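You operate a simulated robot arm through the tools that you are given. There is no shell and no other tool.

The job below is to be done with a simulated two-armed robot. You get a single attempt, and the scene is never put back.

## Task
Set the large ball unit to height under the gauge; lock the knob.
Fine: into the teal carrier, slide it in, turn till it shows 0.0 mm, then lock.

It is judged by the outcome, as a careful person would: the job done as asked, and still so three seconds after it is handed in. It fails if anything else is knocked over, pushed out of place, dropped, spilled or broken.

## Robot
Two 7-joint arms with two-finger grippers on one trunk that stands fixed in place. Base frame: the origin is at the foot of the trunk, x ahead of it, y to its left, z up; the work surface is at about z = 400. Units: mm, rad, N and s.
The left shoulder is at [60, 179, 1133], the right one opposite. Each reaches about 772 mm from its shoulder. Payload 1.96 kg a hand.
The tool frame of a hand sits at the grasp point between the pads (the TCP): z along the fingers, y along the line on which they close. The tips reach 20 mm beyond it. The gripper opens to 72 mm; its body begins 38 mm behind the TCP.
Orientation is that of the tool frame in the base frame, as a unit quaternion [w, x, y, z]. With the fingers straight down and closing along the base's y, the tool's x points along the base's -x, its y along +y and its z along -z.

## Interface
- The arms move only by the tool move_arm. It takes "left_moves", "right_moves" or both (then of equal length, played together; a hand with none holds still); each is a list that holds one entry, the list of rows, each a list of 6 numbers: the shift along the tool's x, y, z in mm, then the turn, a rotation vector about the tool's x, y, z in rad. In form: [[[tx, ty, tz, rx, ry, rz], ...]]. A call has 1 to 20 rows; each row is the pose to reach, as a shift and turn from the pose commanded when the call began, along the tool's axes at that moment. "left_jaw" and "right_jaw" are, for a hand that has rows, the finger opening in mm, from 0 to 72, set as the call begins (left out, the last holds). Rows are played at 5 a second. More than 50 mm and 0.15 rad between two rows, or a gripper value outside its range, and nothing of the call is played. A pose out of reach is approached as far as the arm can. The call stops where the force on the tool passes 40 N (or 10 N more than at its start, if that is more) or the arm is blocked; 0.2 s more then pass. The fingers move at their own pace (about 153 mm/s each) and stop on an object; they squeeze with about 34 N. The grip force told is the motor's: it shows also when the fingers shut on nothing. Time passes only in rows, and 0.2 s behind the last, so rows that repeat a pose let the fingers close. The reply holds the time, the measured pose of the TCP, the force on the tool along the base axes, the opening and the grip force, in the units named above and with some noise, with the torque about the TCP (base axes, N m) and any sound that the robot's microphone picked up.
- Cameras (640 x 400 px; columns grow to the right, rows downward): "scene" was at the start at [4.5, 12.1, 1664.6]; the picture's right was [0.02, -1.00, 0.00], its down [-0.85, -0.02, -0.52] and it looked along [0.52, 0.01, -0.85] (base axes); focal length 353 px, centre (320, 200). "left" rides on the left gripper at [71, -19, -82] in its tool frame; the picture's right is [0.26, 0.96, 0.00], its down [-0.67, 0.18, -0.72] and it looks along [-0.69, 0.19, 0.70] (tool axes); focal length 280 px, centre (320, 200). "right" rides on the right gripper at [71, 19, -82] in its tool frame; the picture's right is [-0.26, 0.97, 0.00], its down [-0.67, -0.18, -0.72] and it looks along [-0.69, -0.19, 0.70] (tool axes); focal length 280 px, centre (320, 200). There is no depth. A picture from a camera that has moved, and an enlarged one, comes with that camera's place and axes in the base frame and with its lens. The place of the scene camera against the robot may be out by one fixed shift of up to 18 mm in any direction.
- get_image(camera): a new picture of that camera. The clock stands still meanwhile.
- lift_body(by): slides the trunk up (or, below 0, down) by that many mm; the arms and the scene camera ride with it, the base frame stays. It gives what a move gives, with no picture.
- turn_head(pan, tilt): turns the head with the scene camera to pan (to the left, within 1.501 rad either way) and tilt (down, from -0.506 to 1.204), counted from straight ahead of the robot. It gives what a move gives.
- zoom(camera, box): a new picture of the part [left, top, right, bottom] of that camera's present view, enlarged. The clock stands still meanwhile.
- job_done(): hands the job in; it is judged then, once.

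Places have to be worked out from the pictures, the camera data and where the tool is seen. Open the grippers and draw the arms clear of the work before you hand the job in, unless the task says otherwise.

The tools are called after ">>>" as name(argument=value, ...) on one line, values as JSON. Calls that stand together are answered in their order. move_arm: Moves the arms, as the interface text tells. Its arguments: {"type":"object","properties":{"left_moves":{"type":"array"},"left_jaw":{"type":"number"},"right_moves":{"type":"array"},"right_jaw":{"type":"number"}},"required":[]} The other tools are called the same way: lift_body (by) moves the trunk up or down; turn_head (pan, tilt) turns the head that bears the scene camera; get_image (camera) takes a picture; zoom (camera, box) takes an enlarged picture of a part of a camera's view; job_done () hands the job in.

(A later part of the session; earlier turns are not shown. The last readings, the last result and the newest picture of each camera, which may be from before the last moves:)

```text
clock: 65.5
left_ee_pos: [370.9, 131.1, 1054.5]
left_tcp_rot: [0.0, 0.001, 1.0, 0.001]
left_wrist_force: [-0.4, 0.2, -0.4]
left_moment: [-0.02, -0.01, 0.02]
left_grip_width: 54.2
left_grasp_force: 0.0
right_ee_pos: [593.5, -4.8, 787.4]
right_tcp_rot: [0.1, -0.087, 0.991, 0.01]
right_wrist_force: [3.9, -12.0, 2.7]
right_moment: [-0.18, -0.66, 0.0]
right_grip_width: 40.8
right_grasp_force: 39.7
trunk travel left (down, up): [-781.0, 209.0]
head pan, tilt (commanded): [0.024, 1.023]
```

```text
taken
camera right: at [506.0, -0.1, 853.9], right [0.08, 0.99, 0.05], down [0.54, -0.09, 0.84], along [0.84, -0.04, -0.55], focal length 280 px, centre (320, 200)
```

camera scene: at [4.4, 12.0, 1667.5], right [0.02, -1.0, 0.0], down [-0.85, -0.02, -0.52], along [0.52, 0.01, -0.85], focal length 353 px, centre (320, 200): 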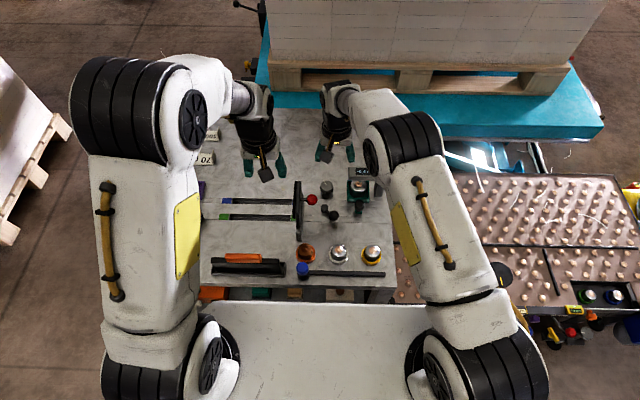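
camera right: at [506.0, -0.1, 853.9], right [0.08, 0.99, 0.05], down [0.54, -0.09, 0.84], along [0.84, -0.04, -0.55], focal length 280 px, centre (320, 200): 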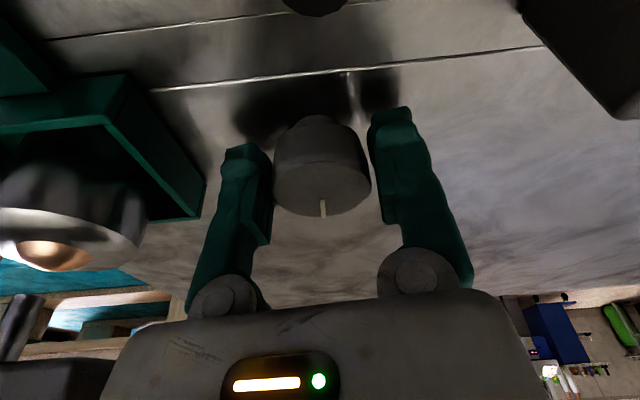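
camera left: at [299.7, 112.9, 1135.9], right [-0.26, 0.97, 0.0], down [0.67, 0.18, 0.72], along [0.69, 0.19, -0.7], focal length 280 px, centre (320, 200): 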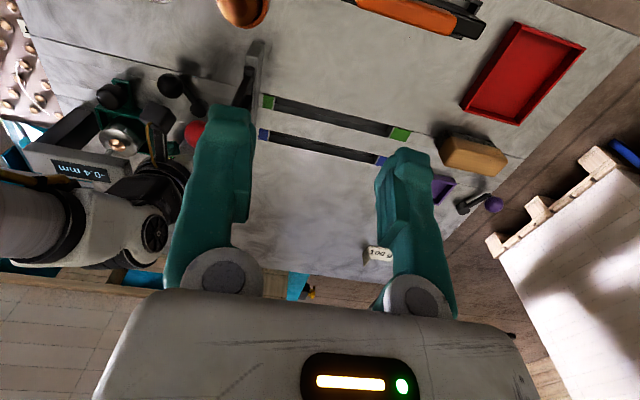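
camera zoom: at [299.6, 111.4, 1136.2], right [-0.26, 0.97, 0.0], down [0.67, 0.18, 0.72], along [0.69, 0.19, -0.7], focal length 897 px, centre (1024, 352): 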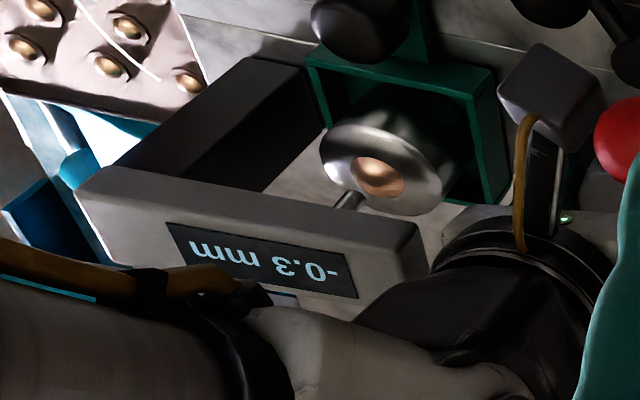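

The gauge went to −0.3 mm: clockwise is right, roughly 0.1 mm per 30°. I repeat: open and swing back 21°.

>>> move_arm(right_moves=[[[0, 0, 0, 0, 0, 0], [0, 0, 0, -0.0182, 0, -0.0898], [0, 0, 0, -0.0365, 0, -0.1796], [0, 0, 0, -0.0547, 0, -0.2694], [0, 0, 0, -0.0729, 0, -0.3592], [0, 0, 0, -0.0729, 0, -0.3592]]], right_jaw=52)

>>> move_arm(right_moves=[[[0, 0, 0, 0, 0, 0], [0, 0, 0, 0, 0, 0], [0, 0, 0, 0.0122, 0, 0.06], [0, 0, 0, 0.0243, 0, 0.1198], [0, 0, 0, 0.0365, 0, 0.1796], [0, 0, 0, 0.0486, 0, 0.2394], [0, 0, 0, 0.0608, 0, 0.2993], [0, 0, 0, 0.0729, 0, 0.3592], [0, 0, 0, 0.0729, 0, 0.3592]]], right_jaw=25)

>>> zoom(camera="left", box=[0, 90, 200, 215])

>>> get_image(camera="right")

```text
clock: 66.9
left_ee_pos: [370.7, 132.1, 1053.5]
left_tcp_rot: [0.0, 0.0, 1.0, 0.0]
left_wrist_force: [-0.3, -0.7, 0.7]
left_moment: [0.04, 0.02, 0.01]
left_grip_width: 54.0
left_grasp_force: 0.1
right_ee_pos: [592.8, -4.1, 787.6]
right_tcp_rot: [0.097, -0.267, 0.958, 0.027]
right_wrist_force: [0.0, -0.2, -0.5]
right_moment: [-0.04, 0.01, 0.0]
right_grip_width: 52.0
right_grasp_force: 0.1
trunk travel left (down, up): [-781.0, 209.0]
head pan, tilt (commanded): [0.024, 1.023]
```

```text
clock: 68.9
left_ee_pos: [371.1, 131.3, 1055.3]
left_tcp_rot: [0.001, 0.0, 1.0, 0.0]
left_wrist_force: [-0.4, 0.3, -0.8]
left_moment: [0.0, 0.02, 0.0]
left_grip_width: 54.1
left_grasp_force: 0.0
right_ee_pos: [594.0, -4.7, 789.1]
right_tcp_rot: [0.1, -0.087, 0.991, 0.009]
right_wrist_force: [4.6, -10.6, 7.0]
right_moment: [-0.18, -0.32, 0.01]
right_grip_width: 41.0
right_grasp_force: 40.2
right hand out of reach, approached as far as the arm can: row 8
trunk travel left (down, up): [-781.0, 209.0]
head pan, tilt (commanded): [0.024, 1.023]
```

```text
3.20 times, centred on (100, 152) of left
camera zoom: at [299.3, 111.7, 1136.4], right [-0.26, 0.97, 0.0], down [0.67, 0.18, 0.72], along [0.69, 0.19, -0.7], focal length 897 px, centre (1024, 352)
```

zoom: 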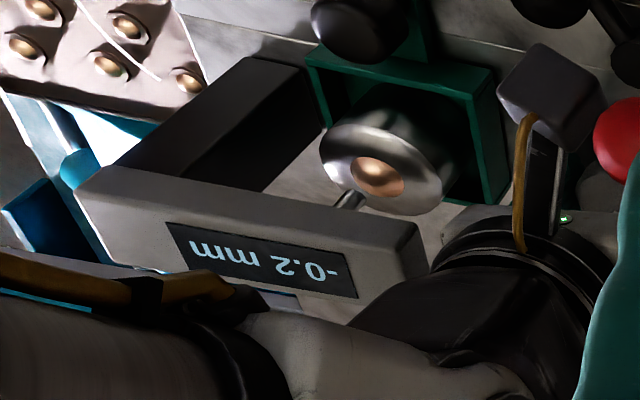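

```text
taken
camera right: at [506.0, -0.1, 853.8], right [0.08, 0.99, 0.05], down [0.54, -0.09, 0.84], along [0.84, -0.04, -0.55], focal length 280 px, centre (320, 200)
```

right: 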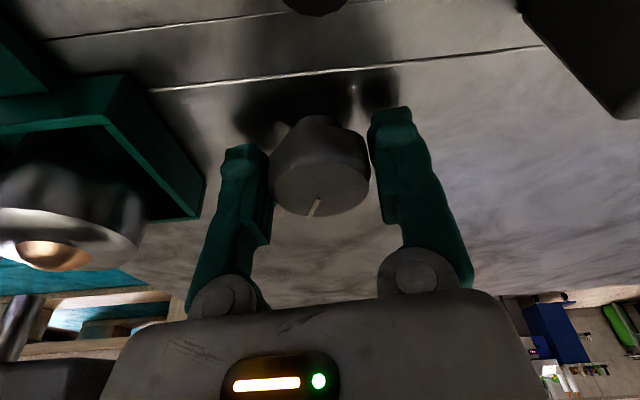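

Now −0.2 mm after 52° in all. I take another identical bite.

>>> move_arm(right_moves=[[[0, 0, 0, 0, 0, 0], [0, 0, 0.5, -0.0182, 0, -0.0898], [0, 0, 0.5, -0.0365, 0, -0.1796], [0, 0, 1, -0.0547, 0, -0.2694], [0, 0, 1, -0.0729, 0, -0.3592], [0, 0, 1, -0.0729, 0, -0.3592]]], right_jaw=52)

>>> move_arm(right_moves=[[[0, 0, 0, 0, 0, 0], [0, 0, 0, 0, 0, 0], [0, 0, 0, 0.0122, 0, 0.06], [0, 0, 0, 0.0243, 0, 0.1198], [0, 0, 0, 0.0365, 0, 0.1796], [0, 0, 0, 0.0486, 0, 0.2394], [0, 0, 0, 0.0608, 0, 0.2993], [0, 0, 0, 0.0608, 0, 0.2993]]], right_jaw=25)

>>> zoom(camera="left", box=[0, 90, 200, 215])

>>> get_image(camera="right")

```text
clock: 70.3
left_ee_pos: [370.4, 131.9, 1053.9]
left_tcp_rot: [0.0, 0.0, 1.0, 0.0]
left_wrist_force: [-1.1, -0.1, 1.0]
left_moment: [-0.02, -0.02, -0.03]
left_grip_width: 54.1
left_grasp_force: 0.1
right_ee_pos: [593.0, -4.8, 788.1]
right_tcp_rot: [0.096, -0.266, 0.959, 0.026]
right_wrist_force: [-0.3, 0.6, 0.0]
right_moment: [0.0, 0.01, -0.02]
right_grip_width: 52.1
right_grasp_force: 0.1
right hand out of reach, approached as far as the arm can: row 4, 5
trunk travel left (down, up): [-781.0, 209.0]
head pan, tilt (commanded): [0.024, 1.023]
```

```text
clock: 72.1
left_ee_pos: [370.2, 130.6, 1054.4]
left_tcp_rot: [0.0, 0.0, 1.0, 0.001]
left_wrist_force: [0.2, 0.5, -0.1]
left_moment: [0.0, -0.02, 0.03]
left_grip_width: 54.1
left_grasp_force: 0.1
right_ee_pos: [593.1, -6.1, 786.7]
right_tcp_rot: [0.099, -0.117, 0.988, 0.013]
right_wrist_force: [1.1, -9.0, 9.2]
right_moment: [-0.27, 0.29, -0.02]
right_grip_width: 40.8
right_grasp_force: 40.1
right hand out of reach, approached as far as the arm can: row 3
trunk travel left (down, up): [-781.0, 209.0]
head pan, tilt (commanded): [0.024, 1.023]
```

```text
3.20 times, centred on (100, 152) of left
camera zoom: at [298.7, 111.9, 1136.4], right [-0.26, 0.97, 0.0], down [0.67, 0.18, 0.72], along [0.69, 0.19, -0.7], focal length 897 px, centre (1024, 352)
```

zoom: 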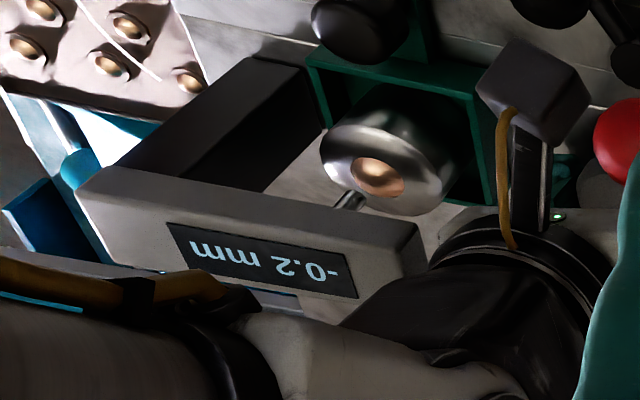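

```text
taken
camera right: at [505.4, -5.6, 853.4], right [0.02, 1.0, 0.05], down [0.55, -0.06, 0.84], along [0.84, 0.01, -0.55], focal length 280 px, centre (320, 200)
```

right: 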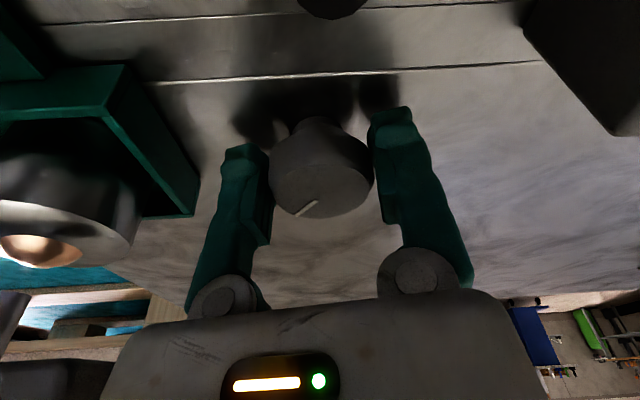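

Still −0.2 mm after a further 17°. I open, swing back and take another bite.

>>> move_arm(right_moves=[[[0, 0, 0, 0, 0, 0], [0, 0, 0, -0.0152, 0, -0.075], [0, 0, 0, -0.0304, 0, -0.15], [0, 0, 0, -0.0456, 0, -0.225], [0, 0, 0, -0.0608, 0, -0.2993], [0, 0, 0, -0.0608, 0, -0.2993]]], right_jaw=52)

>>> move_arm(right_moves=[[[0, 0, 0, 0, 0, 0], [0, 0, 0, 0, 0, 0], [0, 0, 0, 0.0122, 0, 0.06], [0, 0, 0, 0.0243, 0, 0.1198], [0, 0, 0, 0.0365, 0, 0.1796], [0, 0, 0, 0.0486, 0, 0.2394], [0, 0, 0, 0.0608, 0, 0.2993], [0, 0, 0, 0.0669, 0, 0.3292], [0, 0, 0, 0.0669, 0, 0.3292]]], right_jaw=25)

>>> zoom(camera="left", box=[0, 90, 200, 215])

>>> get_image(camera="right")

```text
clock: 73.5
left_ee_pos: [372.3, 132.2, 1054.0]
left_tcp_rot: [0.0, -0.001, 1.0, 0.0]
left_wrist_force: [0.3, 0.2, -0.1]
left_moment: [0.01, -0.02, 0.0]
left_grip_width: 54.2
left_grasp_force: 0.0
right_ee_pos: [592.6, -4.8, 786.6]
right_tcp_rot: [0.097, -0.268, 0.958, 0.027]
right_wrist_force: [-0.5, 0.7, 0.1]
right_moment: [0.03, 0.01, 0.01]
right_grip_width: 52.1
right_grasp_force: 0.0
right hand out of reach, approached as far as the arm can: row 5, 6
trunk travel left (down, up): [-781.0, 209.0]
head pan, tilt (commanded): [0.024, 1.023]
```

```text
clock: 75.5
left_ee_pos: [372.1, 130.8, 1054.0]
left_tcp_rot: [0.0, -0.001, 1.0, 0.001]
left_wrist_force: [0.0, 0.3, 0.6]
left_moment: [-0.01, 0.0, 0.01]
left_grip_width: 54.1
left_grasp_force: 0.1
right_ee_pos: [591.4, -4.7, 788.4]
right_tcp_rot: [0.099, -0.102, 0.99, 0.011]
right_wrist_force: [1.8, -6.6, -4.2]
right_moment: [0.01, -0.5, -0.07]
right_grip_width: 41.0
right_grasp_force: 40.1
trunk travel left (down, up): [-781.0, 209.0]
head pan, tilt (commanded): [0.024, 1.023]
```

```text
3.20 times, centred on (100, 152) of left
camera zoom: at [300.3, 112.3, 1135.8], right [-0.26, 0.97, 0.0], down [0.67, 0.18, 0.72], along [0.69, 0.19, -0.7], focal length 897 px, centre (1024, 352)
```

zoom: 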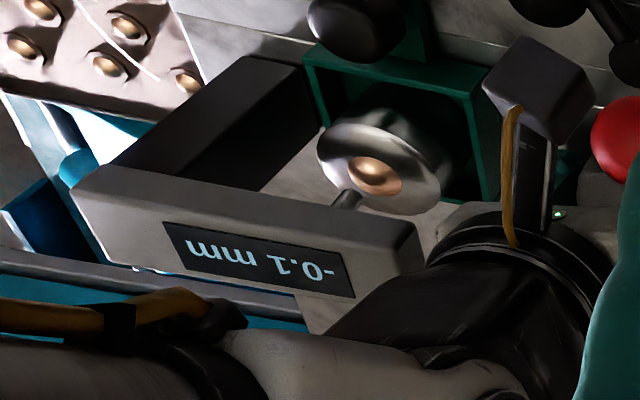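

```text
taken
camera right: at [504.6, -3.1, 853.4], right [0.05, 1.0, 0.05], down [0.55, -0.07, 0.83], along [0.84, -0.02, -0.55], focal length 280 px, centre (320, 200)
```

right: 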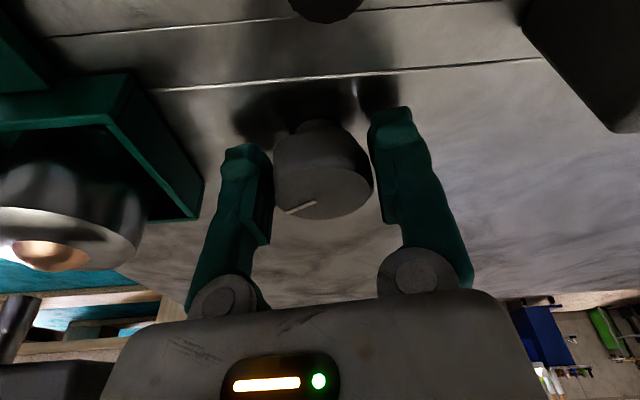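

Now −0.1 mm at about 88° turned (≈ 28° per 0.1 mm). I swing back, grip and turn 10°, reading at smaller steps from here.

>>> move_arm(right_moves=[[[0, 0, 0, 0, 0, 0], [1, 0, 0, -0.0167, 0, -0.0823], [1, 0, 0, -0.0334, 0, -0.1646], [1, 0, 0, -0.0502, 0, -0.247], [1, 0, 0, -0.0669, 0, -0.3292], [1, 0, 0, -0.0669, 0, -0.3292]]], right_jaw=52)

>>> move_arm(right_moves=[[[0, 0, 0, 0, 0, 0], [0, 0, 0, 0, 0, 0], [0, 0, 0, 0.0122, 0, 0.06], [0, 0, 0, 0.0243, 0, 0.1198], [0, 0, 0, 0.0348, 0, 0.1715], [0, 0, 0, 0.0348, 0, 0.1715]]], right_jaw=25)

>>> zoom(camera="left", box=[0, 90, 200, 215])

>>> get_image(camera="right")

```text
clock: 76.9
left_ee_pos: [372.5, 133.0, 1054.6]
left_tcp_rot: [0.0, 0.0, 1.0, 0.0]
left_wrist_force: [-0.2, 0.0, 0.4]
left_moment: [-0.01, 0.01, 0.01]
left_grip_width: 54.1
left_grasp_force: 0.1
right_ee_pos: [591.2, -4.4, 786.2]
right_tcp_rot: [0.096, -0.267, 0.959, 0.026]
right_wrist_force: [0.8, -0.7, -0.2]
right_moment: [0.0, -0.01, 0.02]
right_grip_width: 52.0
right_grasp_force: 0.1
trunk travel left (down, up): [-781.0, 209.0]
head pan, tilt (commanded): [0.024, 1.023]
```

```text
clock: 78.3
left_ee_pos: [371.9, 131.5, 1054.1]
left_tcp_rot: [0.0, 0.0, 1.0, 0.001]
left_wrist_force: [0.7, 0.6, -0.7]
left_moment: [0.0, -0.04, 0.01]
left_grip_width: 54.1
left_grasp_force: 0.0
right_ee_pos: [592.4, -5.9, 787.0]
right_tcp_rot: [0.098, -0.181, 0.978, 0.018]
right_wrist_force: [1.8, -10.7, -3.6]
right_moment: [-0.08, -0.24, -0.05]
right_grip_width: 41.1
right_grasp_force: 39.8
trunk travel left (down, up): [-781.0, 209.0]
head pan, tilt (commanded): [0.024, 1.023]
```

```text
3.20 times, centred on (100, 152) of left
camera zoom: at [300.0, 111.5, 1136.0], right [-0.26, 0.97, 0.0], down [0.67, 0.18, 0.72], along [0.69, 0.19, -0.7], focal length 897 px, centre (1024, 352)
```

zoom: 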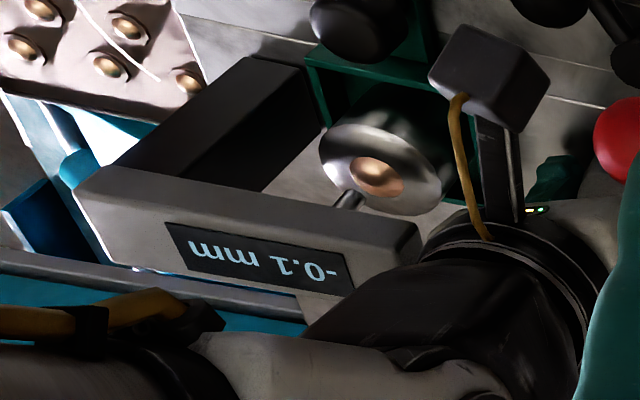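

```text
taken
camera right: at [504.4, -18.0, 853.0], right [-0.11, 0.99, 0.05], down [0.55, 0.01, 0.83], along [0.83, 0.12, -0.55], focal length 280 px, centre (320, 200)
```

right: 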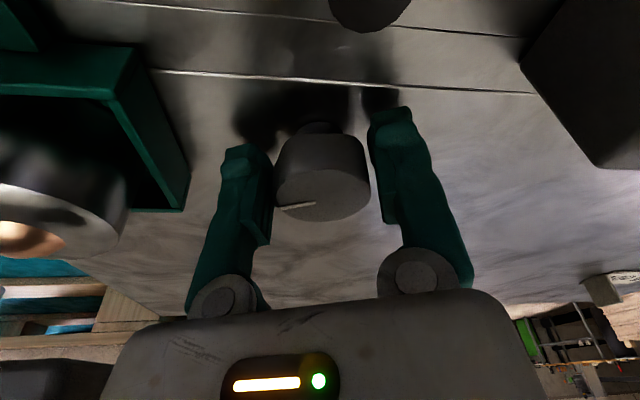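

Still −0.1 mm at ~98°. I turn another 5° with the same grip.

>>> move_arm(right_moves=[[[0, 0, 0, 0.0087, 0, 0.0428], [0, 0, 0, 0.0174, 0, 0.0857], [0, 0, 0, 0.0174, 0, 0.0857]]])

>>> zoom(camera="left", box=[0, 90, 200, 215])

```text
clock: 79.1
left_ee_pos: [372.2, 132.0, 1053.8]
left_tcp_rot: [0.001, 0.0, 1.0, 0.0]
left_wrist_force: [-0.9, 0.1, 0.2]
left_moment: [0.0, 0.01, 0.0]
left_grip_width: 54.0
left_grasp_force: 0.1
right_ee_pos: [590.8, -6.5, 787.6]
right_tcp_rot: [0.098, -0.139, 0.985, 0.014]
right_wrist_force: [0.8, -11.0, -2.1]
right_moment: [-0.21, 0.19, -0.03]
right_grip_width: 41.0
right_grasp_force: 40.0
trunk travel left (down, up): [-781.0, 209.0]
head pan, tilt (commanded): [0.024, 1.023]
```

```text
3.20 times, centred on (100, 152) of left
camera zoom: at [299.8, 111.6, 1136.1], right [-0.26, 0.97, 0.0], down [0.67, 0.18, 0.72], along [0.69, 0.19, -0.7], focal length 897 px, centre (1024, 352)
```

zoom: 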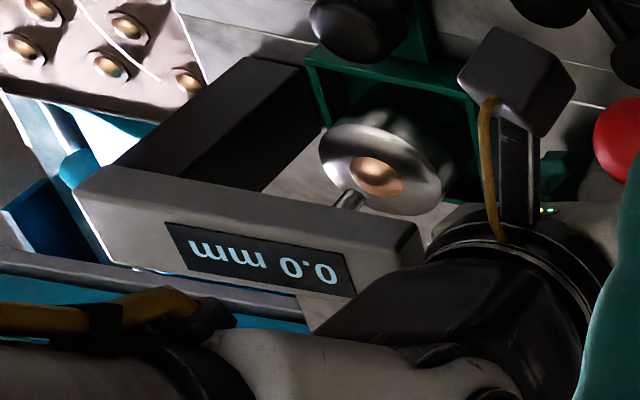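

The gauge reads 0.0 mm, having just crossed from −0.1. To sit nearer the middle of the 0.0 band I turn another 7°.

>>> move_arm(right_moves=[[[0, 0, 0, 0.0087, 0, 0.0428], [0, 0, 0, 0.0174, 0, 0.0857], [0, 0, 0, 0.0243, 0, 0.1198], [0, 0, 0, 0.0243, 0, 0.1198]]])

>>> zoom(camera="left", box=[0, 90, 200, 215])

>>> get_image(camera="right")

```text
clock: 80.1
left_ee_pos: [372.5, 130.9, 1054.5]
left_tcp_rot: [0.0, 0.001, 1.0, 0.002]
left_wrist_force: [0.1, 0.5, -0.3]
left_moment: [0.02, 0.0, 0.01]
left_grip_width: 54.0
left_grasp_force: 0.1
right_ee_pos: [590.7, -5.4, 787.0]
right_tcp_rot: [0.1, -0.078, 0.992, 0.009]
right_wrist_force: [-0.1, -7.6, -6.5]
right_moment: [0.01, -0.15, 0.0]
right_grip_width: 41.0
right_grasp_force: 40.6
trunk travel left (down, up): [-781.0, 209.0]
head pan, tilt (commanded): [0.024, 1.023]
```

```text
3.20 times, centred on (100, 152) of left
camera zoom: at [300.1, 112.0, 1135.9], right [-0.26, 0.97, 0.0], down [0.67, 0.18, 0.72], along [0.69, 0.19, -0.7], focal length 897 px, centre (1024, 352)
```

zoom: 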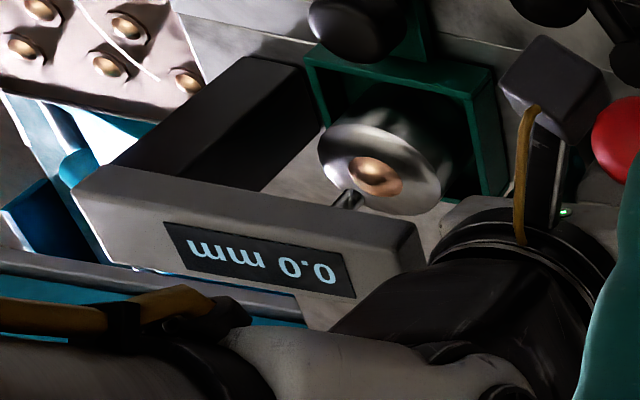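

```text
taken
camera right: at [503.4, 1.1, 853.0], right [0.1, 0.99, 0.05], down [0.54, -0.1, 0.83], along [0.83, -0.06, -0.55], focal length 280 px, centre (320, 200)
```

right: 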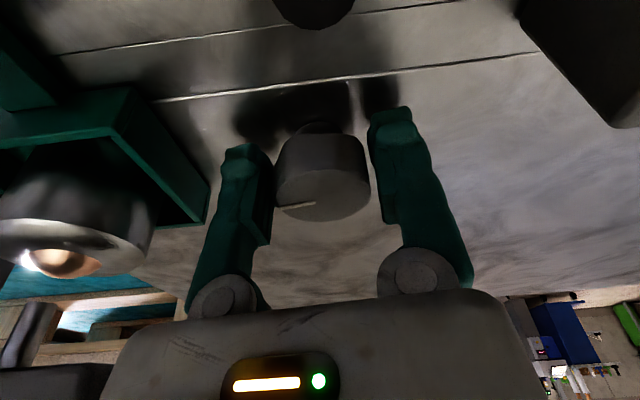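

Steady 0.0 mm at about 110°. I let go of the knob and rise straight up, swinging back to the safer yaw.

>>> move_arm(right_moves=[[[0, 0, 0, 0, 0, 0], [0, 0, 0, -0.0122, 0, -0.06], [-2, 0, -10, -0.0243, 0, -0.1198], [-6, 0, -29.4, -0.0348, 0, -0.1715], [-14, 0, -69, -0.0348, 0, -0.1715], [-22, 0, -108, -0.0348, 0, -0.1715], [-30, 0, -147, -0.0348, 0, -0.1715], [-36, 0, -176, -0.0348, 0, -0.1715], [-36, 0, -176, -0.0348, 0, -0.1715]]], right_jaw=54)

>>> get_image(camera="left")

>>> zoom(camera="left", box=[0, 60, 240, 210])

>>> get_image(camera="right")

>>> zoom(camera="scene", box=[290, 150, 410, 225])

```text
clock: 82.1
left_ee_pos: [369.4, 131.5, 1054.0]
left_tcp_rot: [0.0, 0.001, 1.0, 0.0]
left_wrist_force: [-0.2, -0.4, -0.9]
left_moment: [-0.01, -0.03, 0.01]
left_grip_width: 54.1
left_grasp_force: 0.1
right_ee_pos: [590.8, -5.3, 966.5]
right_tcp_rot: [0.098, -0.166, 0.981, 0.017]
right_wrist_force: [0.1, 0.6, 0.1]
right_moment: [0.01, 0.0, 0.01]
right_grip_width: 53.9
right_grasp_force: 0.1
trunk travel left (down, up): [-781.0, 209.0]
head pan, tilt (commanded): [0.024, 1.023]
```

```text
taken
camera left: at [299.9, 112.9, 1135.9], right [-0.26, 0.97, 0.0], down [0.67, 0.18, 0.72], along [0.69, 0.19, -0.7], focal length 280 px, centre (320, 200)
```

left: 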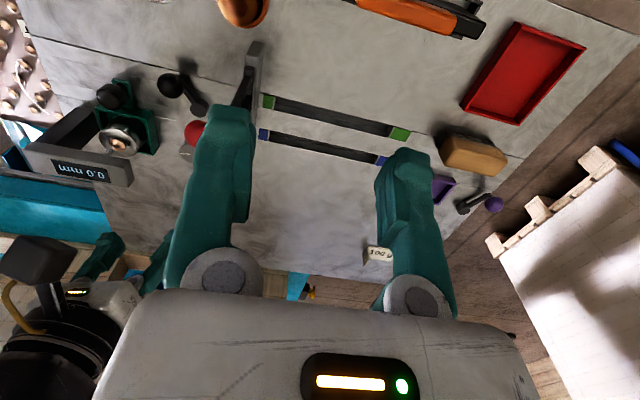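

```text
2.67 times, centred on (120, 135) of left
camera zoom: at [299.9, 112.9, 1135.9], right [-0.26, 0.97, 0.0], down [0.67, 0.18, 0.72], along [0.69, 0.19, -0.7], focal length 748 px, centre (853, 373)
```

zoom: 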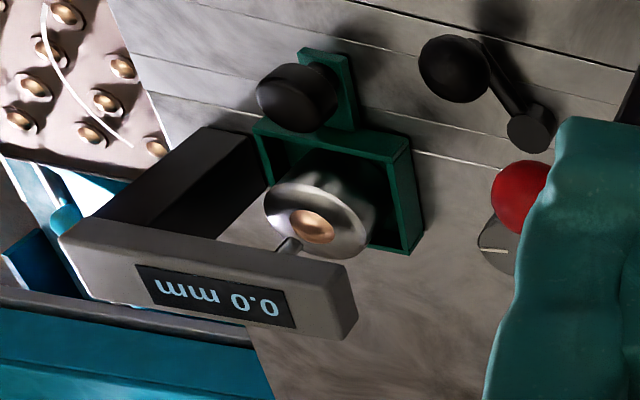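

```text
taken
camera right: at [504.7, -15.1, 1032.2], right [-0.07, 1.0, 0.05], down [0.55, 0.0, 0.83], along [0.83, 0.09, -0.55], focal length 280 px, centre (320, 200)
```

right: 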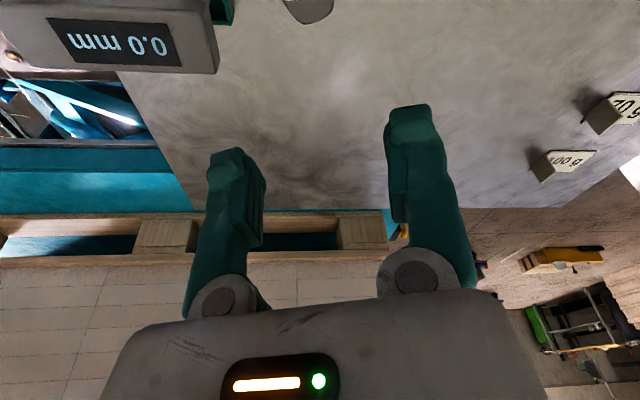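

```text
5.33 times, centred on (350, 188) of scene
camera zoom: at [5.0, 12.1, 1667.5], right [0.02, -1.0, 0.0], down [-0.85, -0.02, -0.52], along [0.52, 0.01, -0.85], focal length 1883 px, centre (160, 267)
```

zoom: 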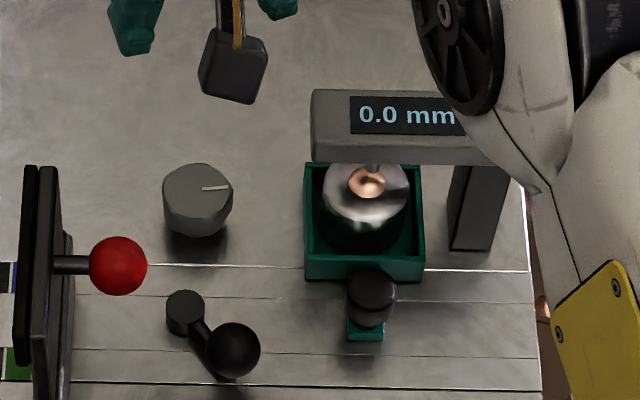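

The gauge holds 0.0 mm with the hand off. Next is the black lock lever: I bring the right hand over its ball at (491, −25), yawed to 35° so the fingers close across the lever arm and the palm stays clear of the red handle.

>>> move_arm(right_moves=[[[25, 3.5, -3.5, -0.0137, 0, -0.0675], [50, 7, -7, -0.0275, 0, -0.135], [75, 10.5, -10.5, -0.0412, 0, -0.2025], [99.6, 14, -14.1, -0.0549, 0, -0.27], [99.6, 14, -14.1, -0.0549, 0, -0.27]]], right_jaw=60)

>>> get_image(camera="right")

>>> get_image(camera="left")

```text
clock: 83.3
left_ee_pos: [372.0, 132.6, 1054.0]
left_tcp_rot: [-0.001, 0.0, 1.0, 0.0]
left_wrist_force: [-0.1, 0.4, -0.5]
left_moment: [0.01, 0.0, 0.0]
left_grip_width: 53.9
left_grasp_force: 0.1
right_ee_pos: [490.3, -24.6, 961.8]
right_tcp_rot: [0.095, -0.298, 0.949, 0.031]
right_wrist_force: [0.0, -0.1, -0.7]
right_moment: [-0.02, -0.01, 0.02]
right_grip_width: 59.8
right_grasp_force: 0.1
trunk travel left (down, up): [-781.0, 209.0]
head pan, tilt (commanded): [0.024, 1.023]
```

```text
taken
camera right: at [409.2, -56.6, 1026.5], right [-0.34, 0.94, 0.05], down [0.53, 0.15, 0.83], along [0.78, 0.31, -0.55], focal length 280 px, centre (320, 200)
```

right: 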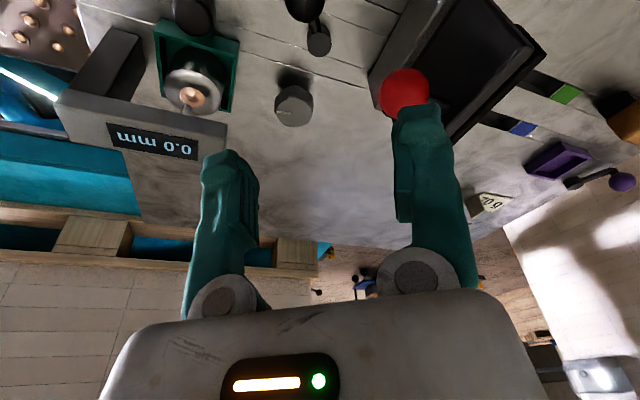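

```text
taken
camera left: at [300.0, 113.1, 1135.9], right [-0.26, 0.97, 0.0], down [0.67, 0.18, 0.72], along [0.69, 0.19, -0.7], focal length 280 px, centre (320, 200)
```

left: 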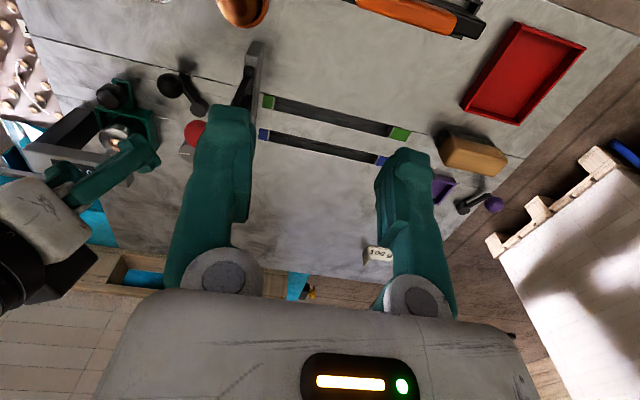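

The lever ball and arm line up between the fingers. I lean the hand a further 0.15 rad back for more clearance from the red handle, narrow the jaws to 46 mm, and come down to z ≈ 900 to check.

>>> move_arm(right_moves=[[[0, 0, 0, 0, -0.075, 0], [0, 0, 0, 0, -0.15, 0], [4, -0.5, 20, 0, -0.15, 0], [8, -1, 40, 0, -0.15, 0], [11.2, -1, 59, 0, -0.15, 0], [11.2, -1, 59, 0, -0.15, 0]]], right_jaw=46)

>>> get_image(camera="right")

>>> get_image(camera="left")

>>> zoom(camera="scene", box=[280, 150, 400, 225])

```text
clock: 84.7
left_ee_pos: [372.0, 132.2, 1053.2]
left_tcp_rot: [0.0, -0.001, 1.0, 0.0]
left_wrist_force: [0.1, 0.7, 0.0]
left_moment: [0.0, -0.03, 0.01]
left_grip_width: 53.8
left_grasp_force: 0.1
right_ee_pos: [492.6, -23.7, 900.3]
right_tcp_rot: [0.167, -0.294, 0.94, 0.053]
right_wrist_force: [-0.1, 0.3, -0.6]
right_moment: [-0.01, 0.03, 0.0]
right_grip_width: 46.0
right_grasp_force: 0.1
trunk travel left (down, up): [-781.0, 209.0]
head pan, tilt (commanded): [0.024, 1.023]
```

```text
taken
camera right: at [404.2, -61.6, 952.8], right [-0.35, 0.93, 0.09], down [0.42, 0.07, 0.9], along [0.84, 0.35, -0.42], focal length 280 px, centre (320, 200)
```

right: 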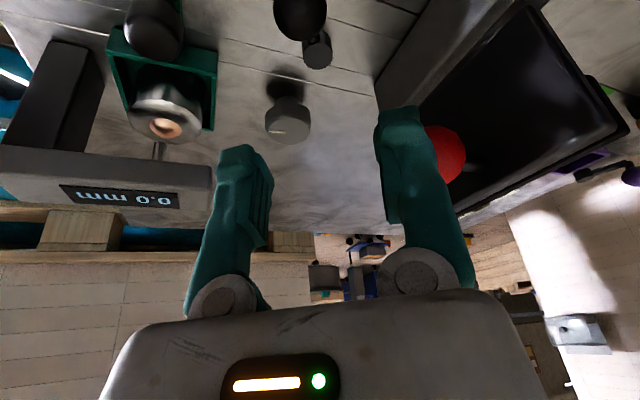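

```text
taken
camera left: at [299.4, 113.0, 1136.1], right [-0.26, 0.97, 0.0], down [0.67, 0.18, 0.72], along [0.69, 0.19, -0.7], focal length 280 px, centre (320, 200)
```

left: 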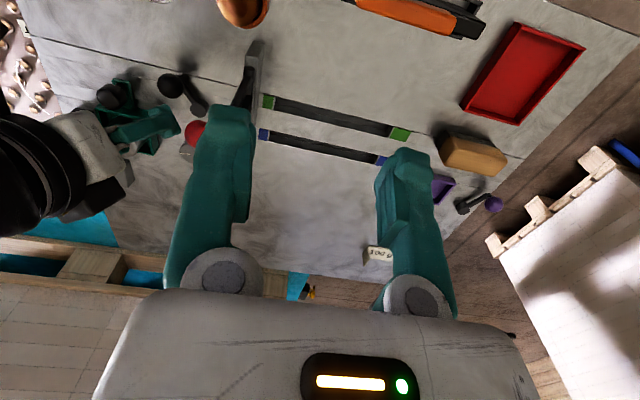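

```text
5.33 times, centred on (340, 188) of scene
camera zoom: at [4.4, 12.2, 1667.5], right [0.02, -1.0, 0.0], down [-0.85, -0.02, -0.52], along [0.52, 0.01, -0.85], focal length 1883 px, centre (213, 267)
```

zoom: 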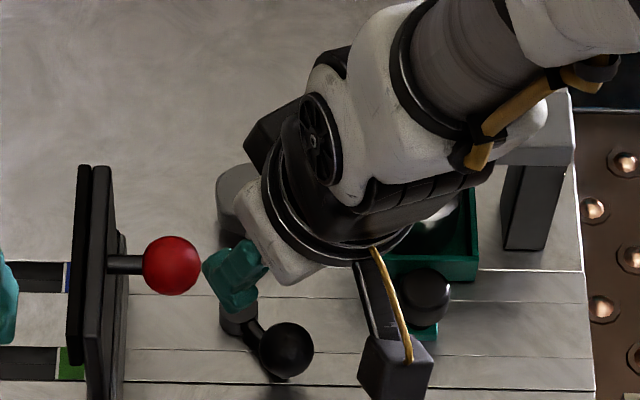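

The lever ball triangulates again to about (492.5, −25.2, 795), and the finger passes the red handle with roughly a centimetre to spare. I lower straight down 60 mm and look again.

>>> move_arm(right_moves=[[[5, -0.5, 14, 0, 0, 0], [10.5, -1, 28, 0, 0, 0], [16, -1, 42, 0, 0, 0], [21.2, -1, 56, 0, 0, 0], [21.2, -1, 56, 0, 0, 0]]])

>>> get_image(camera="right")

>>> zoom(camera="scene", box=[280, 150, 400, 225])

>>> zoom(camera="left", box=[60, 40, 260, 165])

```text
clock: 85.9
left_ee_pos: [370.7, 132.1, 1053.2]
left_tcp_rot: [0.0, 0.0, 1.0, 0.0]
left_wrist_force: [0.3, -0.6, -0.2]
left_moment: [-0.02, 0.0, -0.01]
left_grip_width: 54.2
left_grasp_force: 0.0
right_ee_pos: [493.7, -25.8, 839.6]
right_tcp_rot: [0.167, -0.295, 0.939, 0.052]
right_wrist_force: [-0.7, -0.5, 0.5]
right_moment: [0.0, 0.03, 0.05]
right_grip_width: 45.8
right_grasp_force: 0.1
trunk travel left (down, up): [-781.0, 209.0]
head pan, tilt (commanded): [0.024, 1.023]
```

```text
taken
camera right: at [404.2, -63.6, 893.6], right [-0.35, 0.93, 0.09], down [0.42, 0.07, 0.9], along [0.84, 0.35, -0.42], focal length 280 px, centre (320, 200)
```

right: 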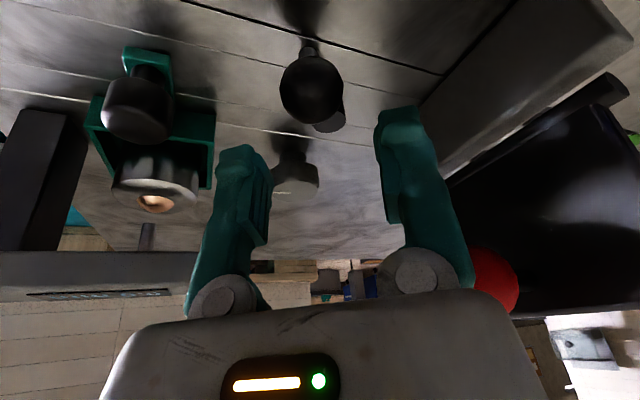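

```text
5.33 times, centred on (340, 188) of scene
camera zoom: at [4.3, 12.2, 1667.5], right [0.02, -1.0, 0.0], down [-0.85, -0.02, -0.52], along [0.52, 0.01, -0.85], focal length 1883 px, centre (213, 267)
```

zoom: 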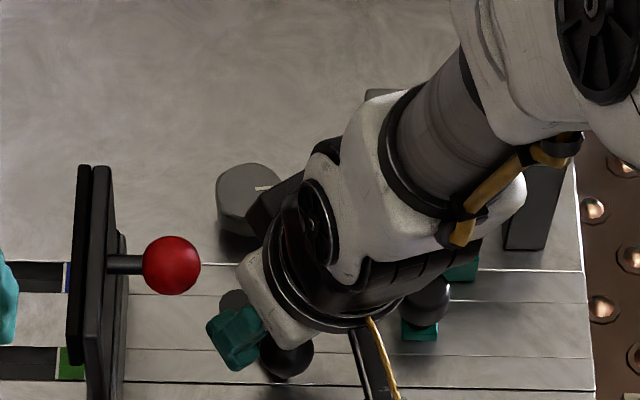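

```text
3.20 times, centred on (160, 102) of left
camera zoom: at [299.3, 112.9, 1136.1], right [-0.26, 0.97, 0.0], down [0.67, 0.18, 0.72], along [0.69, 0.19, -0.7], focal length 897 px, centre (832, 512)
```

zoom: 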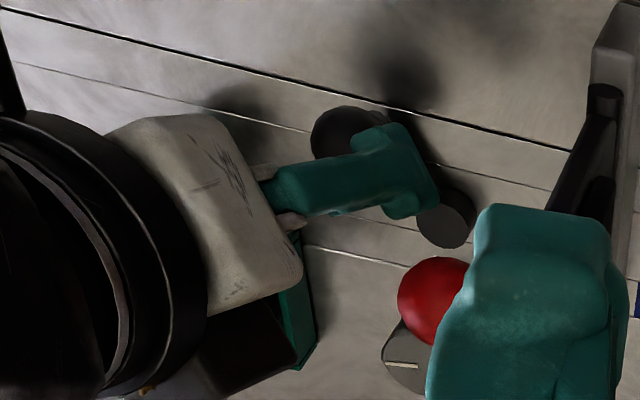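

Clear of the red handle. I lower the remaining 43 mm so that the fingers flank the lever ball.

>>> move_arm(right_moves=[[[4, 0.5, 10.5, 0, 0, 0], [8, 0.5, 21, 0, 0, 0], [11.5, 0.5, 31, 0, 0, 0], [15.2, 0.5, 40.2, 0, 0, 0], [15.2, 0.5, 40.2, 0, 0, 0]]])

>>> get_image(camera="right")

>>> zoom(camera="left", box=[60, 40, 260, 165])

```text
clock: 87.1
left_ee_pos: [370.4, 132.2, 1053.9]
left_tcp_rot: [0.0, 0.0, 1.0, 0.001]
left_wrist_force: [-0.6, -0.3, -0.5]
left_moment: [0.01, 0.0, 0.0]
left_grip_width: 53.8
left_grasp_force: 0.1
right_ee_pos: [493.1, -25.6, 797.2]
right_tcp_rot: [0.166, -0.295, 0.94, 0.052]
right_wrist_force: [-0.3, 1.1, -0.1]
right_moment: [0.02, 0.01, -0.02]
right_grip_width: 46.1
right_grasp_force: 0.1
trunk travel left (down, up): [-781.0, 209.0]
head pan, tilt (commanded): [0.024, 1.023]
```

```text
taken
camera right: at [404.3, -63.1, 849.7], right [-0.35, 0.93, 0.09], down [0.42, 0.07, 0.9], along [0.84, 0.35, -0.42], focal length 280 px, centre (320, 200)
```

right: 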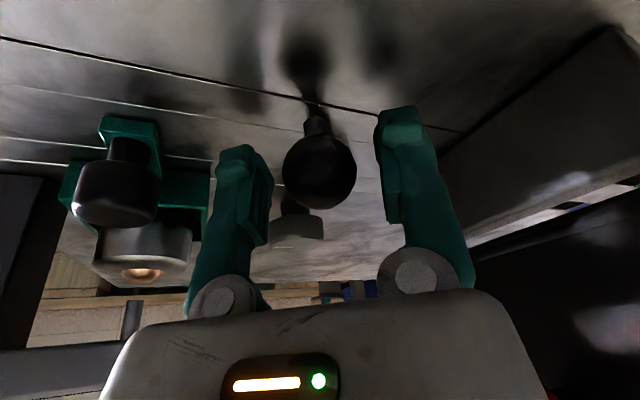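

```text
3.20 times, centred on (160, 102) of left
camera zoom: at [299.4, 112.9, 1136.1], right [-0.26, 0.97, 0.0], down [0.67, 0.18, 0.72], along [0.69, 0.19, -0.7], focal length 897 px, centre (832, 512)
```

zoom: 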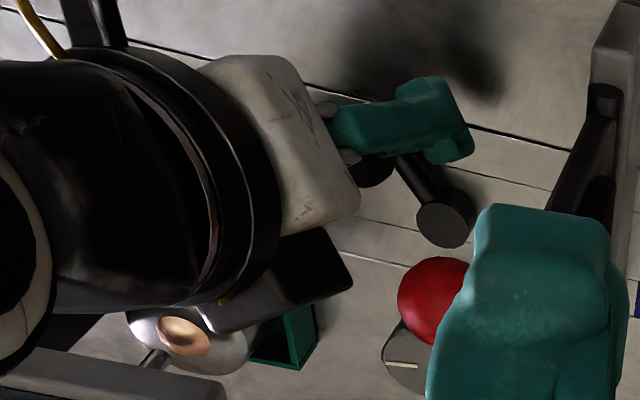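

The ball sits right between the fingers. I close on it.

>>> move_arm(right_moves=[[[0, 0, 0, 0, 0, 0], [0, 0, 0, 0, 0, 0], [0, 0, 0, 0, 0, 0]]], right_jaw=18)

>>> get_image(camera="right")

```text
clock: 87.9
left_ee_pos: [371.3, 132.9, 1052.9]
left_tcp_rot: [0.0, 0.001, 1.0, 0.001]
left_wrist_force: [-0.2, 0.1, -0.5]
left_moment: [-0.02, 0.03, 0.0]
left_grip_width: 54.1
left_grasp_force: 0.0
right_ee_pos: [493.4, -25.7, 797.6]
right_tcp_rot: [0.166, -0.295, 0.94, 0.052]
right_wrist_force: [-0.5, 1.3, -5.8]
right_moment: [0.14, -0.2, 0.04]
right_grip_width: 25.4
right_grasp_force: 40.1
trunk travel left (down, up): [-781.0, 209.0]
head pan, tilt (commanded): [0.024, 1.023]
```

```text
taken
camera right: at [404.4, -63.0, 849.6], right [-0.35, 0.93, 0.09], down [0.42, 0.07, 0.9], along [0.84, 0.35, -0.42], focal length 280 px, centre (320, 200)
```

right: 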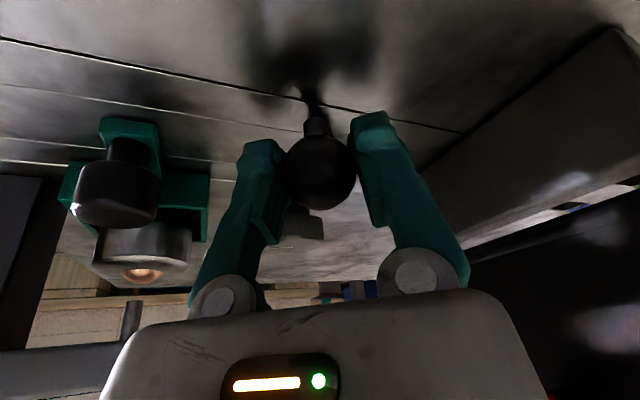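

Gripped. I try turning the lever 5° counterclockwise about its pivot to feel whether it moves that way.

>>> move_arm(right_moves=[[[-0.1, -2, 0, -0.0149, 0, -0.0409], [-0.2, -3.9, 0.1, -0.0297, 0, -0.0818], [-0.2, -3.9, 0.1, -0.0297, 0, -0.0818]]])

>>> get_image(camera="right")

```text
clock: 88.7
left_ee_pos: [371.7, 134.8, 1053.5]
left_tcp_rot: [0.0, 0.0, 1.0, 0.0]
left_wrist_force: [0.2, 0.9, 0.1]
left_moment: [-0.02, 0.02, -0.01]
left_grip_width: 54.0
left_grasp_force: 0.1
right_ee_pos: [493.7, -25.3, 796.1]
right_tcp_rot: [0.162, -0.337, 0.925, 0.06]
right_wrist_force: [-12.6, 26.3, -20.9]
right_moment: [0.42, -0.16, -0.06]
right_grip_width: 24.5
right_grasp_force: 40.6
trunk travel left (down, up): [-781.0, 209.0]
head pan, tilt (commanded): [0.024, 1.023]
```

```text
taken
camera right: at [409.3, -70.4, 849.3], right [-0.43, 0.9, 0.09], down [0.42, 0.11, 0.9], along [0.8, 0.43, -0.42], focal length 280 px, centre (320, 200)
```

right: 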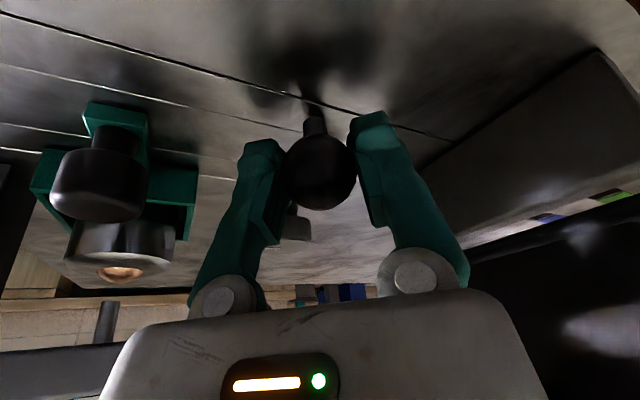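

Counterclockwise is blocked (29 N, no motion). I go back and try clockwise by 5° instead.

>>> move_arm(right_moves=[[[-0.1, 2, 0, 0.0149, 0, 0.041], [-0.3, 3.9, 0.1, 0.0297, 0, 0.082], [-0.4, 5.9, 0.15, 0.0446, 0, 0.123], [-0.55, 7.8, 0.2, 0.0595, 0, 0.164], [-0.55, 7.8, 0.2, 0.0595, 0, 0.164]]])

>>> get_image(camera="right")

```text
clock: 89.9
left_ee_pos: [374.7, 132.3, 1052.8]
left_tcp_rot: [-0.001, 0.001, 1.0, 0.0]
left_wrist_force: [-0.6, 0.2, -1.4]
left_moment: [0.0, -0.01, -0.03]
left_grip_width: 53.9
left_grasp_force: 0.0
right_ee_pos: [492.7, -24.6, 796.7]
right_tcp_rot: [0.166, -0.252, 0.952, 0.046]
right_wrist_force: [0.0, 4.9, -25.8]
right_moment: [-0.33, 0.02, 0.11]
right_grip_width: 24.8
right_grasp_force: 39.9
trunk travel left (down, up): [-781.0, 209.0]
head pan, tilt (commanded): [0.024, 1.023]
```

```text
taken
camera right: at [400.7, -53.0, 849.4], right [-0.26, 0.96, 0.09], down [0.43, 0.03, 0.9], along [0.86, 0.28, -0.42], focal length 280 px, centre (320, 200)
```

right: 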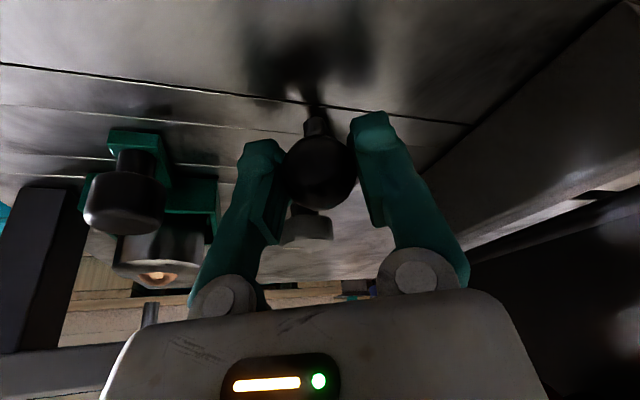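

Clockwise is only lightly resisted, but the lever has barely moved. I continue clockwise along the arc by another 10°, keeping the hand's yaw so the palm stays clear of the red handle.

>>> move_arm(right_moves=[[[-0.1, 2, 0, 0, 0, 0], [-0.3, 3.9, 0.1, 0, 0, 0], [-0.4, 5.9, 0.15, 0, 0, 0], [-0.55, 7.8, 0.2, 0, 0, 0], [-0.55, 7.8, 0.2, 0, 0, 0]]])

>>> get_image(camera="right")

>>> zoom(camera="left", box=[60, 40, 260, 165])

```text
clock: 91.1
left_ee_pos: [375.7, 130.5, 1054.0]
left_tcp_rot: [-0.002, -0.001, 1.0, 0.0]
left_wrist_force: [-0.4, 0.3, -0.7]
left_moment: [0.0, 0.01, -0.02]
left_grip_width: 53.7
left_grasp_force: 0.0
right_ee_pos: [489.8, -17.7, 796.6]
right_tcp_rot: [0.168, -0.252, 0.952, 0.046]
right_wrist_force: [10.3, -11.4, -22.2]
right_moment: [0.05, -0.08, -0.6]
right_grip_width: 24.7
right_grasp_force: 39.7
trunk travel left (down, up): [-781.0, 209.0]
head pan, tilt (commanded): [0.024, 1.023]
```

```text
taken
camera right: at [398.0, -46.7, 849.3], right [-0.27, 0.96, 0.09], down [0.43, 0.03, 0.9], along [0.86, 0.28, -0.42], focal length 280 px, centre (320, 200)
```

right: 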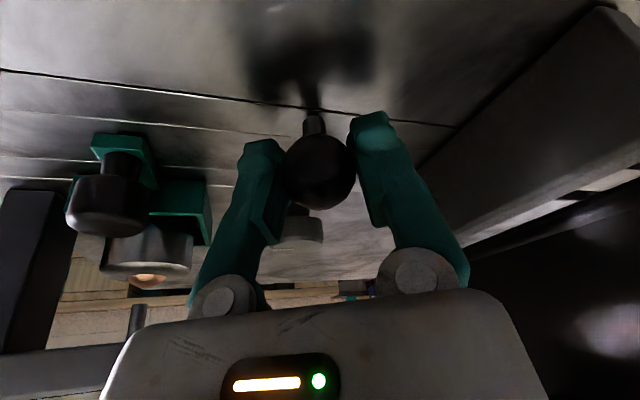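

```text
3.20 times, centred on (160, 102) of left
camera zoom: at [302.9, 111.2, 1135.2], right [-0.26, 0.97, 0.0], down [0.68, 0.18, 0.71], along [0.69, 0.19, -0.7], focal length 897 px, centre (832, 512)
```

zoom: 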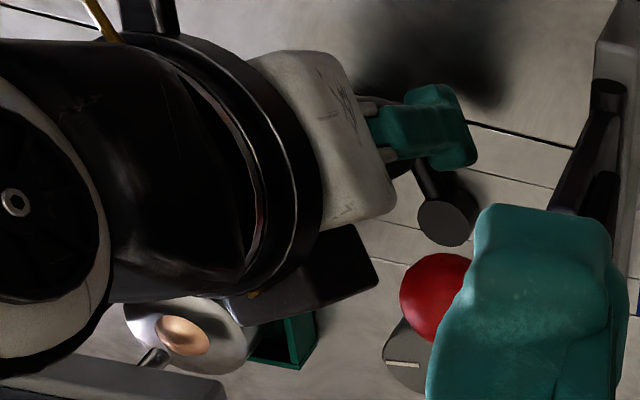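

The lever is turning clockwise with steady resistance (about 10° so far). I continue along the arc another ~10° and ease the hand 1 mm lower to relieve the vertical load.

>>> move_arm(right_moves=[[[-0.2, 2.1, 0.4, 0, 0, 0], [-0.5, 4.3, 0.7, 0, 0, 0], [-0.8, 6.4, 1.1, 0, 0, 0], [-1.0, 8.5, 1.44, 0, 0, 0], [-1.0, 8.5, 1.44, 0, 0, 0]]])

>>> get_image(camera="right")

>>> zoom(camera="left", box=[60, 40, 260, 165])

```text
clock: 92.3
left_ee_pos: [373.6, 129.7, 1052.9]
left_tcp_rot: [-0.001, 0.0, 1.0, 0.0]
left_wrist_force: [-0.6, 0.3, -0.1]
left_moment: [-0.03, -0.01, -0.01]
left_grip_width: 53.8
left_grasp_force: 0.1
right_ee_pos: [487.8, -8.6, 796.4]
right_tcp_rot: [0.168, -0.253, 0.952, 0.046]
right_wrist_force: [11.4, -10.8, -10.6]
right_moment: [0.07, -0.19, -0.53]
right_grip_width: 24.4
right_grasp_force: 40.2
trunk travel left (down, up): [-781.0, 209.0]
head pan, tilt (commanded): [0.024, 1.023]
```

```text
taken
camera right: at [395.3, -38.4, 848.6], right [-0.27, 0.96, 0.09], down [0.43, 0.03, 0.9], along [0.86, 0.28, -0.42], focal length 280 px, centre (320, 200)
```

right: 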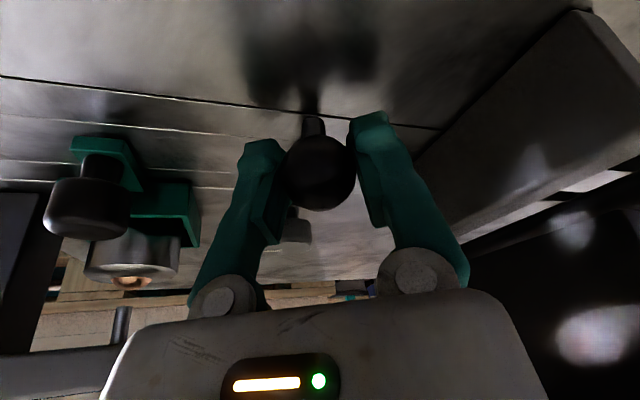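

```text
3.20 times, centred on (160, 102) of left
camera zoom: at [302.0, 111.5, 1135.5], right [-0.26, 0.97, 0.0], down [0.68, 0.18, 0.71], along [0.69, 0.19, -0.7], focal length 897 px, centre (832, 512)
```

zoom: 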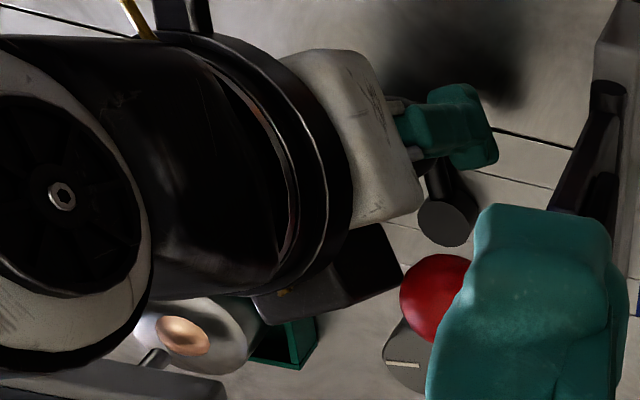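

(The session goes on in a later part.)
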